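You operate a simulated robot arm through the tools that you are given. There is no shell and no other tool. Be economical: measure what you need, move in short steps, check, and stop when the job is done.

The job below is to be done with a simulated robot arm. You get a single attempt, and the scene is never put back.

Task
Put the 6 fuse from the trolley top on top of the green valve three.

Only the result counts: the job must be done as asked and must still hold three seconds after the hand-in. Knocking over, shifting, dropping, spilling or breaking anything else fails it.

Robot
A 6-joint arm with a two-finger parallel gripper, fixed in place. Base frame: the origin is at the foot of the arm, x ahead of it, y to its left, z up; the work surface is at about z = 0. Readings come in mm, degrees, newtons and seconds.
With the tool pointing down near the work surface it reaches from about 160 to 420 mm from the base axis. Its first joint turns from -66.0 to 66.0 degrees. Payload 1.57 kg.
Tool frame: the origin (TCP) lies between the finger pads and is the grasp point; the fingertips stand 30 mm ahead of it; z points along the fingers, y is the line along which they close. The gripper opens to 80 mm. The fingers are 17 mm wide and 12 mm thick; the gripper's body (40 by 82 mm) begins 80 mm behind the TCP.
Orientation is that of the tool frame in the base frame, as [roll, pitch, yaw] about the fixed x, y, z axes, in that order (R = Rz(yaw) Ry(pitch) Rx(roll)). With the fingers straight down and closing along the base's y, the tool's x points along the base's -x, its y along +y and its z along -z.

Tools
- The arm moves only by the tool nudge_tool. Its argument "motion" is one flat list of numbers, 7 for each row, row after row: the turn, a rotation vector about the tool's x, y, z in degrees, then the shift along the tool's x, y, z in m, then the finger opening in m, from 0 to 0.08. In form: [wx, wy, wz, x, y, z, hand, wx, wy, wz, x, y, z, hand, ...]. A call has 1 to 12 rows; each row shifts and turns the commanded pose from where the row before left it, along the tool's axes as they then stand. Rows are played at 5 a second. More than 50 mm and 8.6 degrees between two rows, or a gripper value outside its range, and nothing of the call is played. A pose out of reach is approached as far as the arm can. The call stops where the force on the tool passes 40 N (or 10 N more than at its start, if that is more) or the arm is blocked; 0.2 s more then pass. The fingers move at their own pace (about 153 mm/s each) and stop on an object; they squeeze with about 28 N. The grip force told is the motor's: it shows also when the fingers shut on nothing. Time passes only in rows, and 0.2 s behind the last, so rows that do not move let the fingers close. It gives the time, the measured TCP pose, the force on the tool (base axes), the opening and the grip force at its end, in the units of the frame above (readings bear some noise), and new pictures: "views" is both (left out), scene, wrist or none.
- Cameras (640 x 400 px; columns grow to the right, rows downward): "scene" is fixed at [57.4, -331.4, 430]; the picture's right is [0.79, -0.61, 0.00], its down [-0.31, -0.40, -0.86] and it looks along [0.52, 0.68, -0.51] (base axes); focal length 324 px, centre (320, 200). "wrist" rides on the gripper at [-32, 0, -78] in the tool frame; the picture's right is [0.00, -1.00, 0.00], its down [0.97, 0.00, -0.24] and it looks along [0.24, 0.00, 0.97] (tool axes); focal length 218 px, centre (320, 200).
- pixel_to_xyz(camera, pixels): for up to 12 pixels [column, row] of the newest picture of that camera ("zoom" is the newest enlarged one), the place [x, y, z] in the base frame of the surface seen there, good to about 3 mm. It takes no simulated time.
- close_up(camera, box): a new picture of the part [left, top, right, bottom] of that camera's present view, enlarged. It takes no simulated time.
- sign_off(): hands the job in; it is judged then, once.

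Go step by step. Measure first, check grasps and placings, and put right what went wrong. The budget is 60 turns and 120 pictures, counting those below and the enlarged ones. Unless the task says otherwise, let go and move clear before handing in, and close with one line.

The tools are called after "Call:" as name(argument=value, ...) on one line, values as JSON. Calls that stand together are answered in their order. nudge_tool: Moves the arm, as the interface text tells. Its arguments: {"type":"object","properties":{"motion":{"type":"array","items":{"type":"number"}},"views":{"type":"string","enum":["both","scene","wrist","none"]}},"required":["motion"]} The other tools are called the same way: pixel_to_xyz (camera, pixels) gives the place of the surface under pixels of a picture; close_up (camera, box) takes an enlarged picture of a part of a camera's view; sign_off () hands the job in.

At the start:

```text
time: 0.0
tcp_pos: [223.2, -50.6, 271.2]
tool_rot: [-179.9, 0.2, -179.9]
contact_force: [-0.8, 0.1, -0.1]
width: 80.0
gripper_force: 0.0
```

scene: 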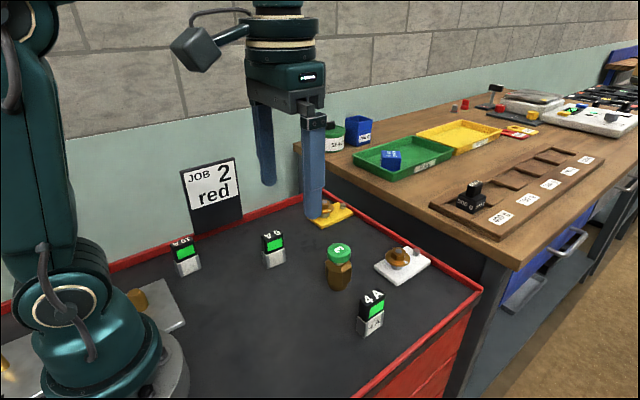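
wrist: 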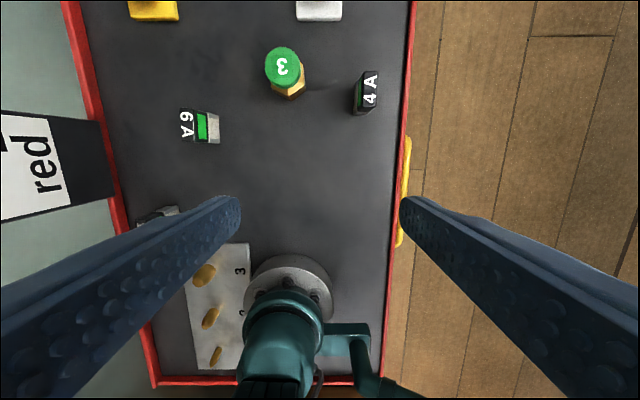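

The pictures show three fuses, near scene pixels (186,255), (273,247) and (370,312), and a green-capped valve at (339,265). I need to read the labels, so I'll zoom in first.

Call:
close_up(camera="scene", box=[150, 215, 310, 315])

Call:
close_up(camera="wrist", box=[120, 30, 400, 205])

Call:
close_up(camera="scene", box=[300, 225, 460, 325])

```text
4.00 times, centred on (230, 265) of scene
```

zoom: 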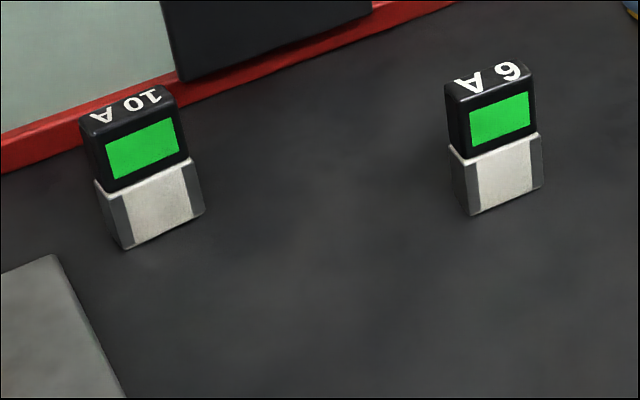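

```text
2.29 times, centred on (260, 118) of wrist
```

zoom: 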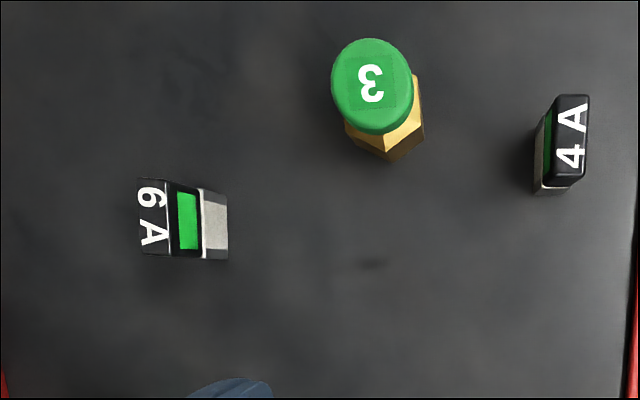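

```text
4.00 times, centred on (380, 275) of scene
```

zoom: 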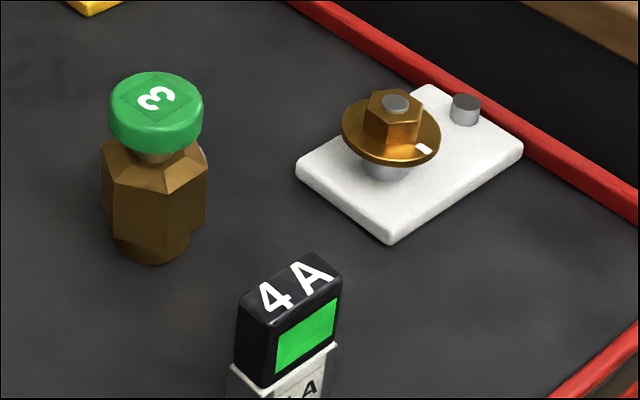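

The "6 A" fuse is the one at wrist (200,126), and the valve marked "3" is at wrist (284,65). Next I'll measure both.

Call:
pixel_to_xyz(camera="wrist", pixels=[[182, 111], [194, 111], [183, 141], [195, 141], [188, 126], [202, 127], [282, 65], [268, 65], [297, 65], [282, 50], [282, 83], [240, 150]])

Call:
pixel_to_xyz(camera="scene", pixels=[[262, 237], [281, 231], [284, 234], [264, 240], [273, 235], [268, 268], [285, 261], [339, 250], [328, 249], [350, 249], [339, 244], [339, 257]])

```text
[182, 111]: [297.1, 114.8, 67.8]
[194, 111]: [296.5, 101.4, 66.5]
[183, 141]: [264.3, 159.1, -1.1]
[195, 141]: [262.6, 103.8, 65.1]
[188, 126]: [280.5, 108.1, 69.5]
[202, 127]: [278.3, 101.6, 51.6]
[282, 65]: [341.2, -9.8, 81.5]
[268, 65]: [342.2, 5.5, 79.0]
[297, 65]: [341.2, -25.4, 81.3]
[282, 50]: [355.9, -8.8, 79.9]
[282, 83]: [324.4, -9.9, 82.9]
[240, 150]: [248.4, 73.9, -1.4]
```

```text
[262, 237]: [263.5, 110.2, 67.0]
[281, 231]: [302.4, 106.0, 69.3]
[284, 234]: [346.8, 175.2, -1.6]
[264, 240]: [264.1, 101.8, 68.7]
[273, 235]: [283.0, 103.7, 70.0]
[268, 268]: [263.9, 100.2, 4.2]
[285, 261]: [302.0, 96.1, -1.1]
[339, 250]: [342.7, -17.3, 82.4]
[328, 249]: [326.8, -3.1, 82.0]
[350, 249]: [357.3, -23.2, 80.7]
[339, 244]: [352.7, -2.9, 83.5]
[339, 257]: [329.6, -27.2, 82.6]
```

The fuse is centred near (281,108) with its top at z≈69, long along x. The valve cap is centred near (341,-10) with its top at z≈82. I'll move above the fuse and look again.

Call:
nudge_tool(motion=[0, 0, 0, -0.015, 0.04, 0, 0.08, 0, 0, 0, -0.015, 0.04, 0, 0.08, 0, 0, 0, -0.014, 0.04, 0, 0.08, 0, 0, 0, -0.014, 0.038, 0, 0.08, 0, 0, 0, 0, 0, 0.04, 0.08, 0, 0, 0, 0, 0, 0.04, 0.08, 0, 0, 0, 0, 0, 0.03, 0.08, 0, 0, 0, 0, 0, 0, 0.08])

```text
time: 1.8
tcp_pos: [284.2, 103.5, 161.9]
tool_rot: [-180.0, 0.0, -179.9]
contact_force: [-0.4, -0.4, -0.2]
width: 80.1
gripper_force: 0.0
```

scene: 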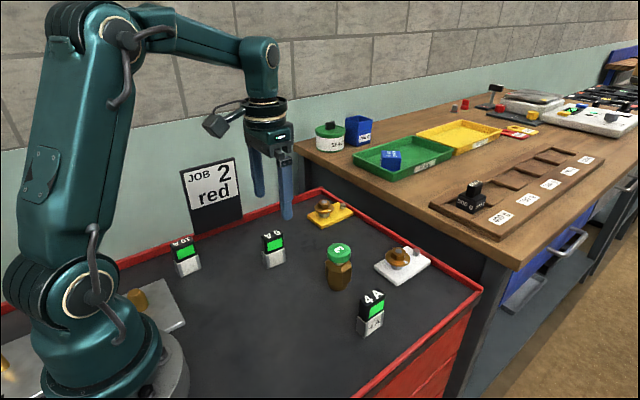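
wrist: 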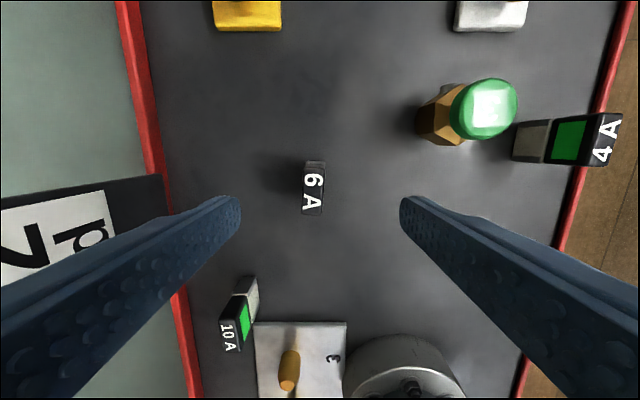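

The 6 A fuse now sits at wrist (313,188), just left of the finger midline, and looks slightly rotated. I'll measure its top corners.

Call:
close_up(camera="wrist", box=[264, 150, 360, 210])

Call:
pixel_to_xyz(camera="wrist", pixels=[[305, 176], [323, 176], [304, 212], [321, 212], [313, 190], [305, 190], [322, 190], [483, 107], [455, 107], [512, 107], [484, 84], [484, 133]])

```text
6.67 times, centred on (312, 180) of wrist
```

zoom: 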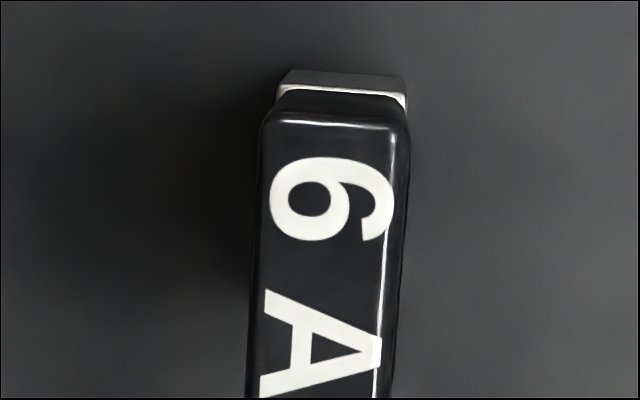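

```text
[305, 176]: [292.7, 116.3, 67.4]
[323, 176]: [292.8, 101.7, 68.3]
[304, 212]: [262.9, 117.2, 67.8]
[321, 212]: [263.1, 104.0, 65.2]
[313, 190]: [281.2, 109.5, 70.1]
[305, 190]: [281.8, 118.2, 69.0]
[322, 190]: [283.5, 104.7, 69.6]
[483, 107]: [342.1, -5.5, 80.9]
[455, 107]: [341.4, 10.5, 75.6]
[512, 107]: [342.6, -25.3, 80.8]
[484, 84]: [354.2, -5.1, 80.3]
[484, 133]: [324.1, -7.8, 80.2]
```

The fuse is centred about 5.5 mm to +y and 3 mm to −x of the TCP, and turned about −3°. I'll align, then descend part way.

Call:
nudge_tool(motion=[0, 0, 3, 0.003, 0.0055, 0, 0.08, 0, 0, 0, 0, 0, 0.03, 0.06, 0, 0, 0, 0, 0, 0.03, 0.05, 0, 0, 0, 0, 0, 0, 0.05, 0, 0, 0, 0, 0, 0, 0.05])

```text
time: 3.0
tcp_pos: [279.0, 111.3, 99.8]
tool_rot: [-179.9, 0.2, 177.2]
contact_force: [-0.9, 0.7, -0.5]
width: 50.0
gripper_force: 0.0
```

scene: 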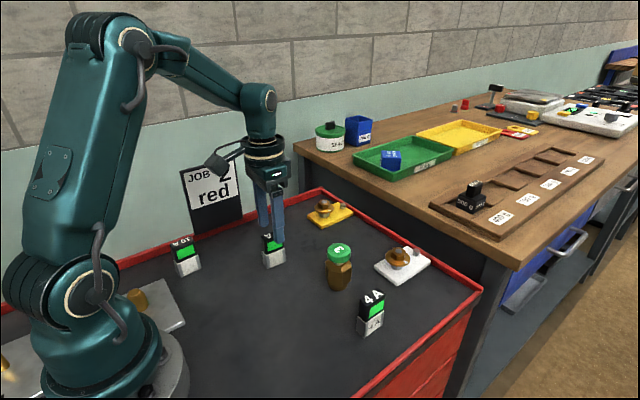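
wrist: 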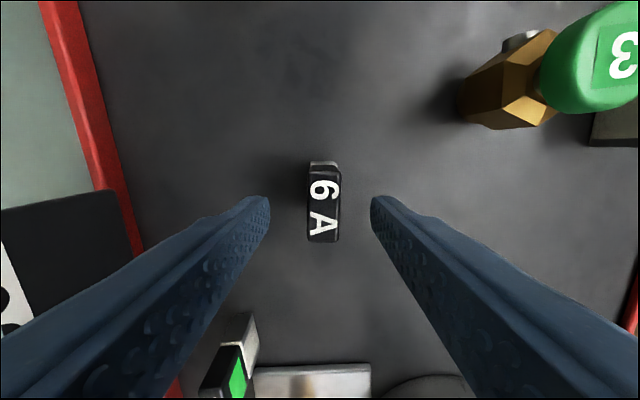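

Alignment is good, with the fuse at wrist (323,203), about 1.5 mm to −y and 3 mm to +x. I'll correct that, descend to z≈50 and close.

Call:
nudge_tool(motion=[0, 0, 0, -0.003, -0.0015, 0, 0.05, 0, 0, 0, 0, 0, 0.025, 0.05, 0, 0, 0, 0, 0, 0.025, 0.05, 0, 0, 0, 0, 0, 0, 0.05, 0, 0, 0, 0, 0, 0, 0.0, 0, 0, 0, 0, 0, 0, 0.0, 0, 0, 0, 0, 0, 0, 0.0])

```text
time: 4.6
tcp_pos: [283.8, 110.2, 50.4]
tool_rot: [-180.0, 0.1, 177.1]
contact_force: [0.1, -0.6, -0.2]
width: 17.5
gripper_force: 28.2
```

scene: 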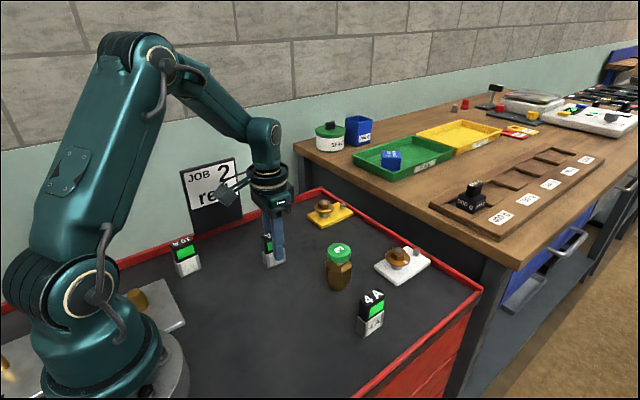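
wrist: 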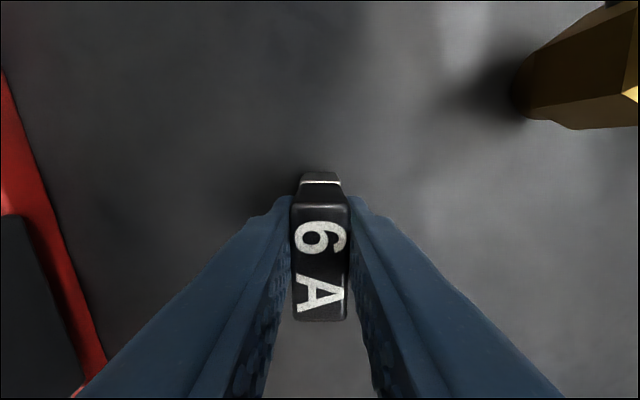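

The fuse is held at a 17.5 mm opening with 28 N, centred between the pads. I'll lift it straight up 120 mm and carry it above the valve.

Call:
nudge_tool(motion=[0, 0, 0, 0, 0, -0.02, 0, 0, 0, 0, 0, 0, -0.035, 0, 0, 0, 0, 0, 0, -0.035, 0, 0, 0, 0, 0, 0, -0.03, 0, 0, 0, 0, -0.016, -0.029, 0, 0, 0, 0, 0, -0.016, -0.029, 0, 0, 0, 0, 0, -0.016, -0.029, 0, 0, 0, 0, 0, -0.015, -0.029, 0, 0, 0, 0, 0, 0, 0, 0, 0, 0, 0, 0, 0, 0, 0, 0])

```text
time: 6.8
tcp_pos: [338.6, -7.9, 170.0]
tool_rot: [-179.9, 0.0, 177.1]
contact_force: [0.1, -0.6, 0.0]
width: 17.3
gripper_force: 27.9
```

scene: 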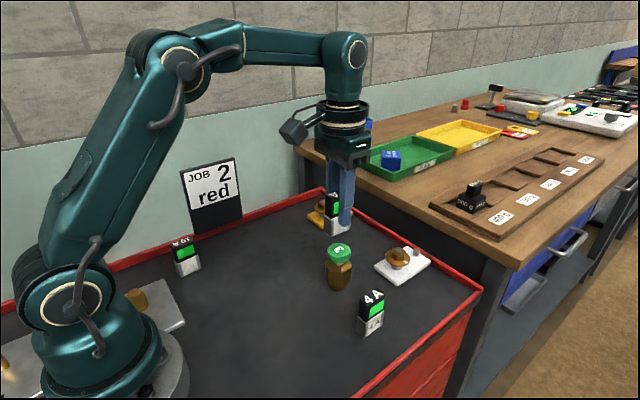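
wrist: 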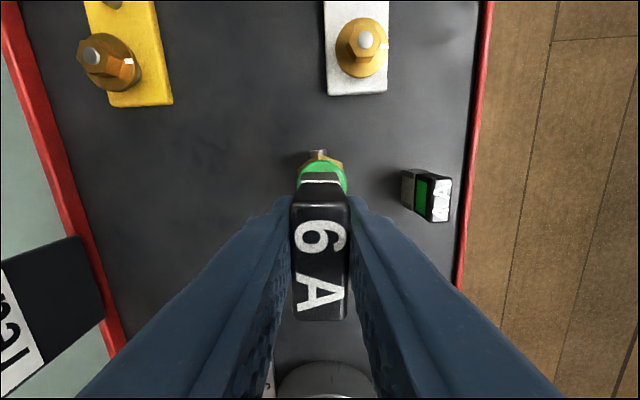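

The fuse hangs level above the cap, which shows at wrist (322,170). I'll measure the visible cap in both views to refine the centring.

Call:
close_up(camera="scene", box=[290, 200, 386, 260])

Call:
pixel_to_xyz(camera="scene", pixels=[[328, 249], [332, 246], [339, 243], [346, 246], [351, 249], [346, 255], [339, 258], [332, 255], [339, 250], [328, 252]])

Call:
close_up(camera="wrist", box=[272, 140, 368, 200])

```text
6.67 times, centred on (338, 230) of scene
```

zoom: 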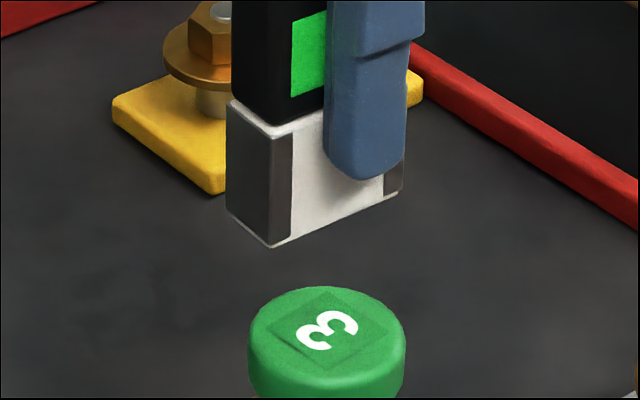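

```text
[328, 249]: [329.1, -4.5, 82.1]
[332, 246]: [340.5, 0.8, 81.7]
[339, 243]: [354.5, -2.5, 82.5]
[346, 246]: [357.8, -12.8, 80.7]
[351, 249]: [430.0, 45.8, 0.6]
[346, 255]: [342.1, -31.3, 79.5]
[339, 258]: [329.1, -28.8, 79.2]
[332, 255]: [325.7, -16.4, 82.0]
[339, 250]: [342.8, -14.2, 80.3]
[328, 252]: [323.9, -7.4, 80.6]
```

```text
6.67 times, centred on (320, 170) of wrist
```

zoom: 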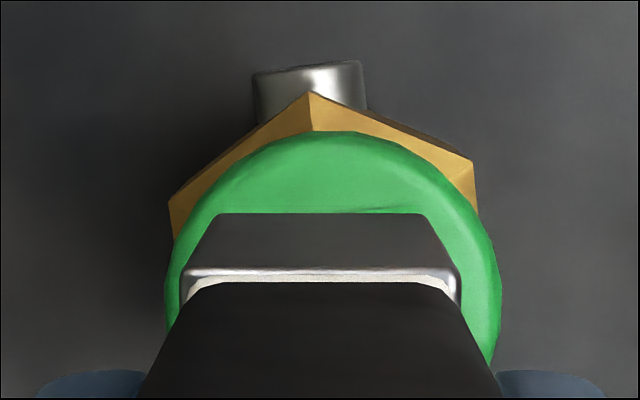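

The cap centre is at (341,−9.4), about 2.5–3 mm in +x and 1.5 mm in −y from the TCP. I'll correct that and descend to just above the cap, where contact is expected at TCP z≈132.

Call:
nudge_tool(motion=[0, 0, 0, -0.003, -0.0015, 0, 0, 0, 0, 0, 0, 0, 0.015, 0, 0, 0, 0, 0, 0, 0.012, 0, 0, 0, 0, 0, 0, 0.007, 0, 0, 0, 0, 0, 0, 0, 0, 0, 0, 0, 0, 0, 0, 0])

Call:
close_up(camera="scene", box=[290, 210, 386, 270])

```text
time: 8.2
tcp_pos: [340.0, -10.4, 136.3]
tool_rot: [-180.0, 0.0, 177.1]
contact_force: [0.3, -0.2, 0.0]
width: 17.2
gripper_force: 28.2
```

scene: 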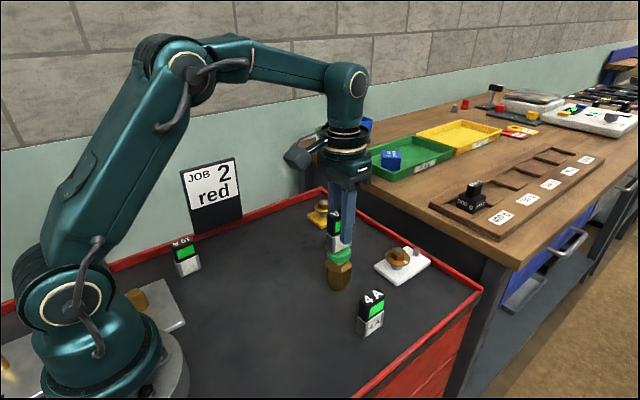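
wrist: 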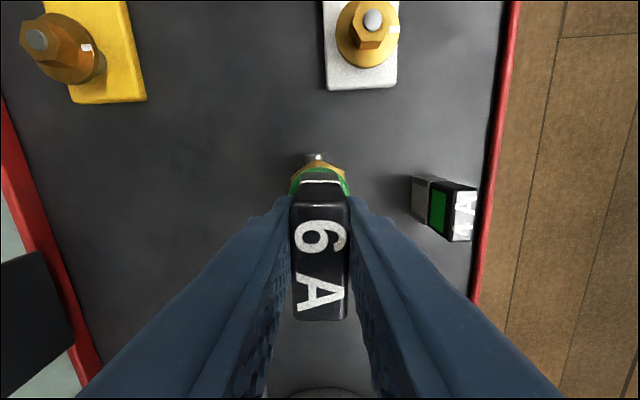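

```text
6.67 times, centred on (338, 240) of scene
```

zoom: 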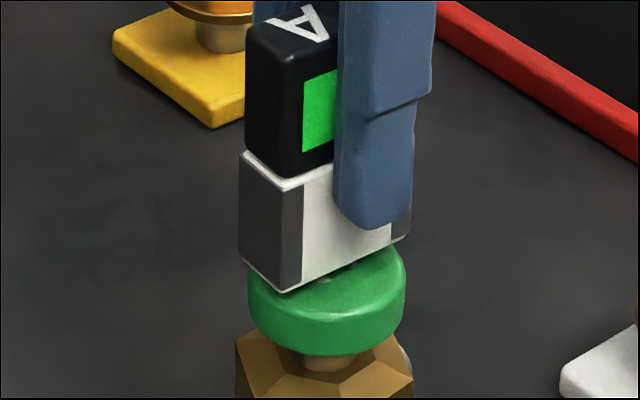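

The fuse is centred on the cap with only a few mm of gap left. I'll go down gently in 1 mm rows and watch the force.

Call:
nudge_tool(motion=[0, 0, 0, 0, 0, 0.001, 0, 0, 0, 0, 0, 0, 0.001, 0, 0, 0, 0, 0, 0, 0.001, 0, 0, 0, 0, 0, 0, 0, 0])

Call:
close_up(camera="scene", box=[290, 210, 386, 270])

```text
time: 9.2
tcp_pos: [341.0, -10.3, 132.8]
tool_rot: [-179.9, 0.0, 177.1]
contact_force: [-0.6, 0.5, -0.4]
width: 17.6
gripper_force: 28.0
```

scene: 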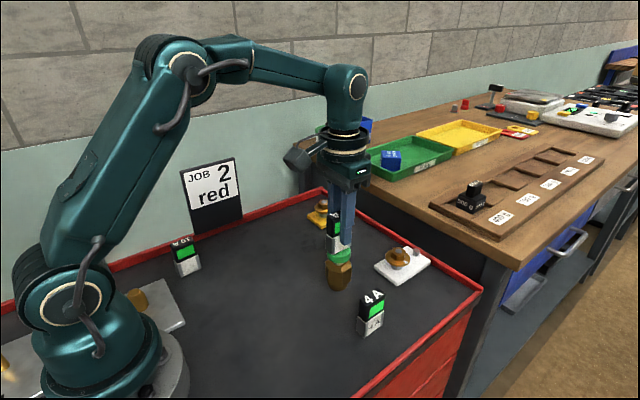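
wrist: 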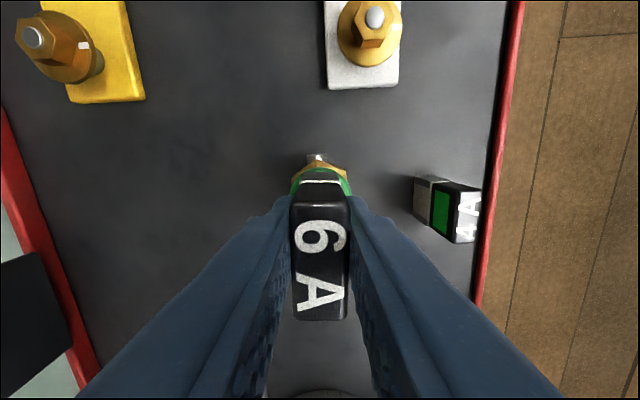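

```text
6.67 times, centred on (338, 240) of scene
```

zoom: 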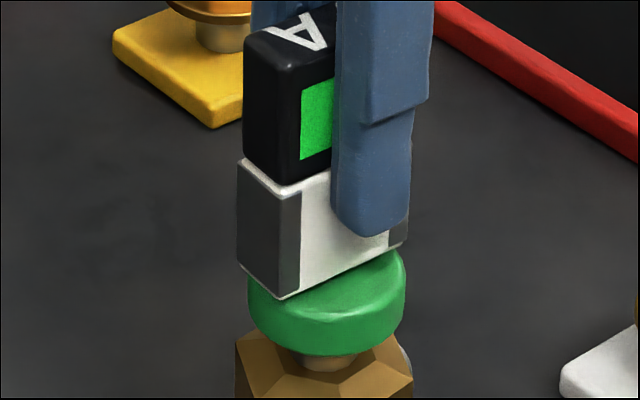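

There's no contact force yet, so a small gap remains. I'll continue in small steps.

Call:
nudge_tool(motion=[0, 0, 0, 0, 0, 0.001, 0, 0, 0, 0, 0, 0, 0, 0], views="none")

```text
time: 9.8
tcp_pos: [341.6, -10.5, 133.6]
tool_rot: [-179.8, 0.1, 177.0]
contact_force: [0.8, 0.2, 0.8]
width: 17.3
gripper_force: 28.0
```

Still no clear contact force, so I'll go down another 1 mm.

Call:
nudge_tool(motion=[0, 0, 0, 0, 0, 0.001, 0, 0, 0, 0, 0, 0, 0, 0], views="scene")

Call:
close_up(camera="scene", box=[290, 210, 386, 270])

```text
time: 10.4
tcp_pos: [340.9, -11.2, 132.0]
tool_rot: [-179.9, 0.0, 176.9]
contact_force: [0.9, -0.9, 0.0]
width: 17.6
gripper_force: 27.9
```

scene: 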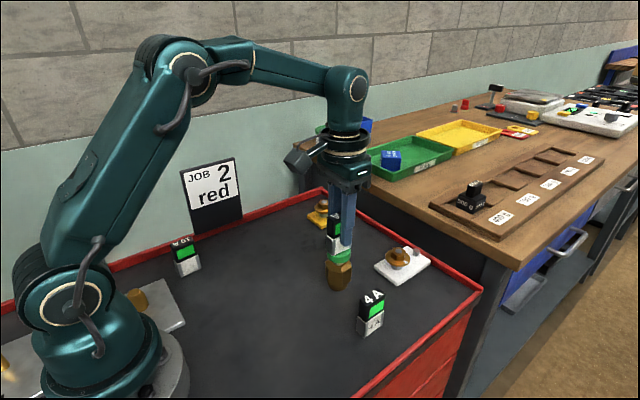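

```text
6.67 times, centred on (338, 240) of scene
```

zoom: 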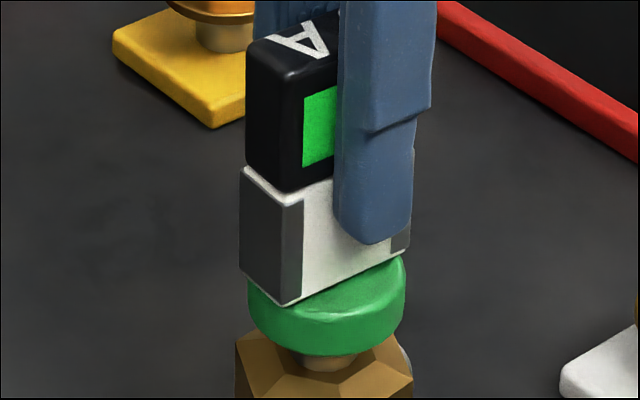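

The fuse's lower corner at zoom (284,305) is nearly at the cap rim, and there's still no load. I'll step down again.

Call:
nudge_tool(motion=[0, 0, 0, 0, 0, 0.001, 0, 0, 0, 0, 0, 0, 0, 0], views="none")

```text
time: 11.0
tcp_pos: [341.8, -10.0, 131.2]
tool_rot: [-179.9, 0.1, 177.0]
contact_force: [-1.0, -0.2, 2.6]
width: 17.4
gripper_force: 27.9
```

A 2.6 N upward force has appeared, which suggests contact has begun. I'll check the seating in close-up and take one more half-millimetre.

Call:
nudge_tool(motion=[0, 0, 0, 0, 0, 0.0004, 0, 0, 0, 0, 0, 0, 0, 0])

Call:
close_up(camera="scene", box=[290, 210, 386, 270])

Call:
close_up(camera="wrist", box=[272, 140, 368, 200])

```text
time: 11.6
tcp_pos: [341.0, -10.5, 130.8]
tool_rot: [-179.9, 0.1, 177.0]
contact_force: [1.3, 0.0, 0.5]
width: 17.8
gripper_force: 27.9
```

scene: 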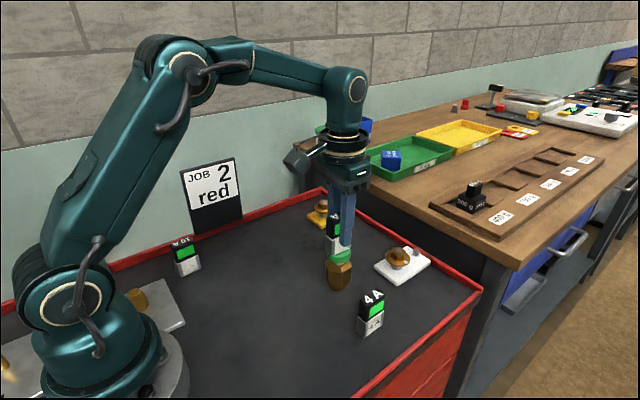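
wrist: 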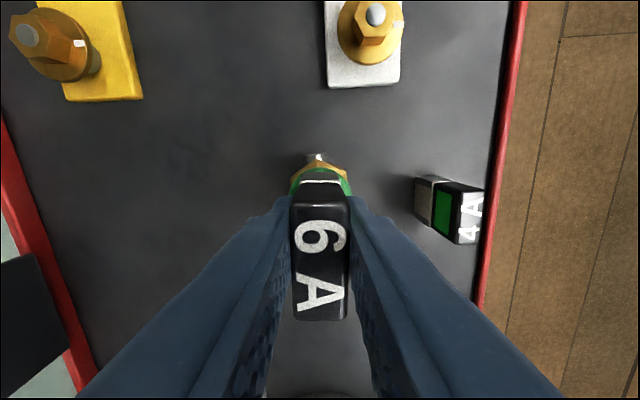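

```text
6.67 times, centred on (338, 240) of scene
```

zoom: 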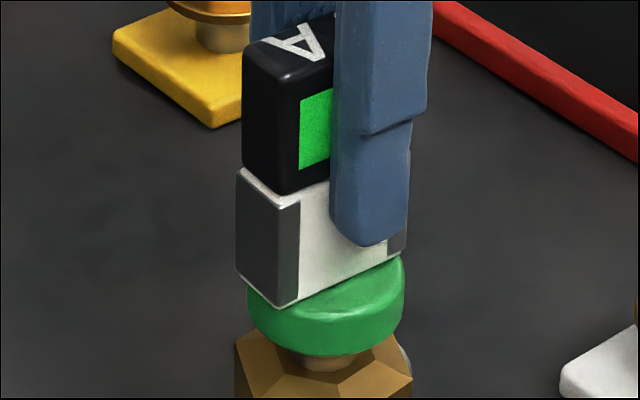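

```text
6.67 times, centred on (320, 170) of wrist
```

zoom: 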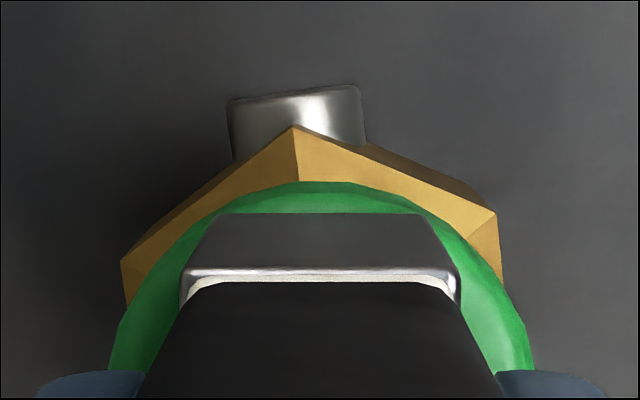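

The fuse is well centred: the cap's front margin is about 3 mm and its y is centred. The force is ambiguous at 0.5 N, so I'll go down slightly more to confirm contact before releasing.

Call:
nudge_tool(motion=[0, 0, 0, -0.001, 0, 0.0005, 0, 0, 0, 0, 0, 0, 0, 0, 0, 0, 0, 0, 0, 0, 0], views="none")

```text
time: 12.4
tcp_pos: [340.4, -10.4, 131.4]
tool_rot: [179.9, 0.1, 177.1]
contact_force: [-3.6, 0.7, 8.3]
width: 17.6
gripper_force: 27.8
```

Contact is confirmed at 8.3 N upward. I'll ease up slightly to relieve it, then open the fingers a little.

Call:
nudge_tool(motion=[0, 0, 0, 0.0005, 0, -0.0005, 0, 0, 0, 0, 0, 0, 0, 0], views="none")

```text
time: 13.0
tcp_pos: [341.9, -9.3, 130.6]
tool_rot: [-179.9, 0.1, 177.1]
contact_force: [-2.0, -0.8, 13.5]
width: 17.6
gripper_force: 28.3
```

The force still reads 13.5 N, so I'll ease up a bit more before releasing.

Call:
nudge_tool(motion=[0, 0, 0, 0, 0, -0.0008, 0, 0, 0, 0, 0, 0, 0, 0], views="none")

```text
time: 13.6
tcp_pos: [341.6, -10.2, 130.9]
tool_rot: [-180.0, 0.0, 177.1]
contact_force: [-0.1, -0.6, 7.0]
width: 17.7
gripper_force: 28.1
```

The load has dropped to 7 N with no lateral force. I'll ease up a further 0.4 mm and open.

Call:
nudge_tool(motion=[0, 0, 0, 0, 0, -0.0004, 0, 0, 0, 0, 0, 0, 0, 0, 0, 0, 0, 0, 0, 0, 0.024, 0, 0, 0, 0, 0, 0, 0.035, 0, 0, 0, 0, 0, 0, 0.045])

Call:
close_up(camera="scene", box=[290, 210, 386, 270])

```text
time: 14.8
tcp_pos: [340.3, -9.9, 129.8]
tool_rot: [-179.9, 0.1, 177.1]
contact_force: [0.7, -0.1, 0.1]
width: 45.2
gripper_force: 0.1
```

scene: 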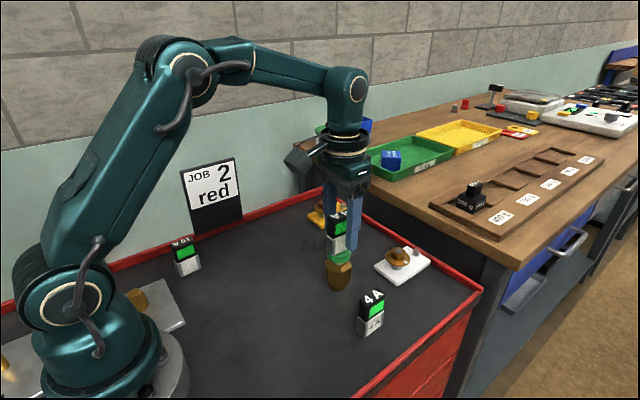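
wrist: 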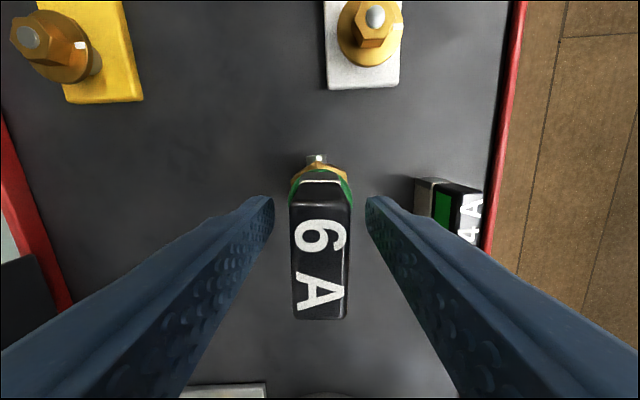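

```text
6.67 times, centred on (338, 240) of scene
```

zoom: 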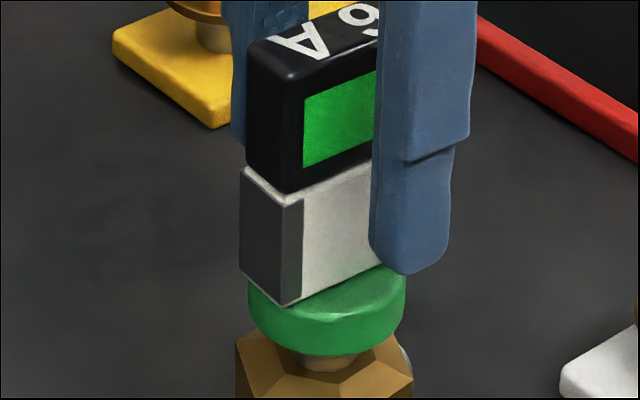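

The fuse stands on its own on the cap and the fingers are free on both sides. I'll retract straight up.

Call:
nudge_tool(motion=[0, 0, 0, 0, 0, -0.015, 0.05, 0, 0, 0, 0, 0, -0.03, 0.05, 0, 0, 0, 0, 0, -0.035, 0.05, 0, 0, 0, 0, 0, -0.035, 0.05, 0, 0, 0, 0, 0, 0, 0.05, 0, 0, 0, 0, 0, 0, 0.05])

Call:
close_up(camera="scene", box=[274, 190, 402, 270])

```text
time: 16.2
tcp_pos: [340.2, -7.1, 244.3]
tool_rot: [-180.0, 0.1, 177.1]
contact_force: [-0.3, 0.5, 0.2]
width: 50.1
gripper_force: 0.0
```

scene: 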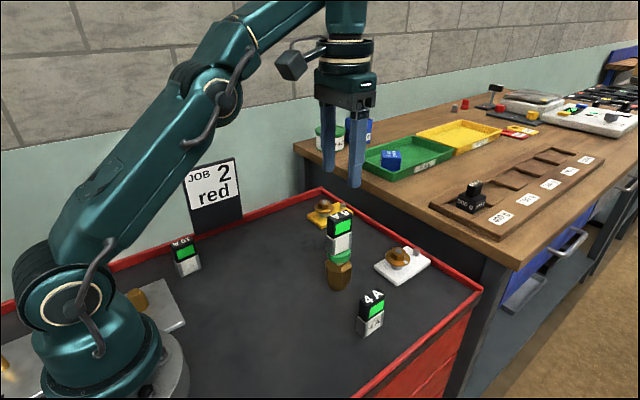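
wrist: 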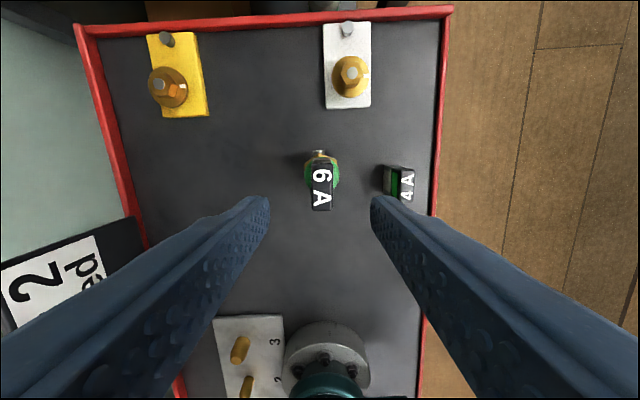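

```text
5.00 times, centred on (338, 230) of scene
```

zoom: 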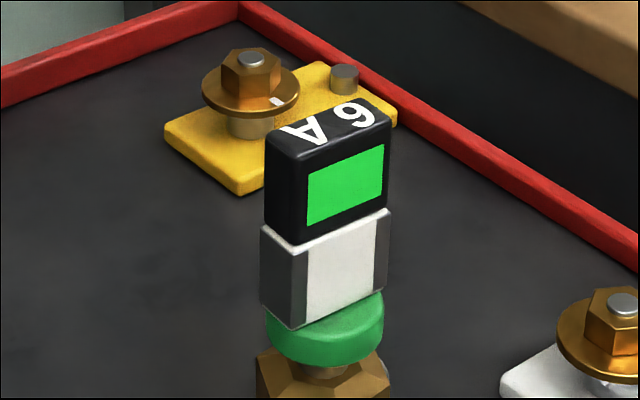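

The fuse stands upright and steady on the green cap at scene (339,240), the gripper is clear, and nothing else has moved. I'm handing in.

Call:
sign_off()

```text
The job is handed in.
```

The 6 A fuse is standing upright on top of green valve 3, released, with the gripper clear and nothing else visibly disturbed.
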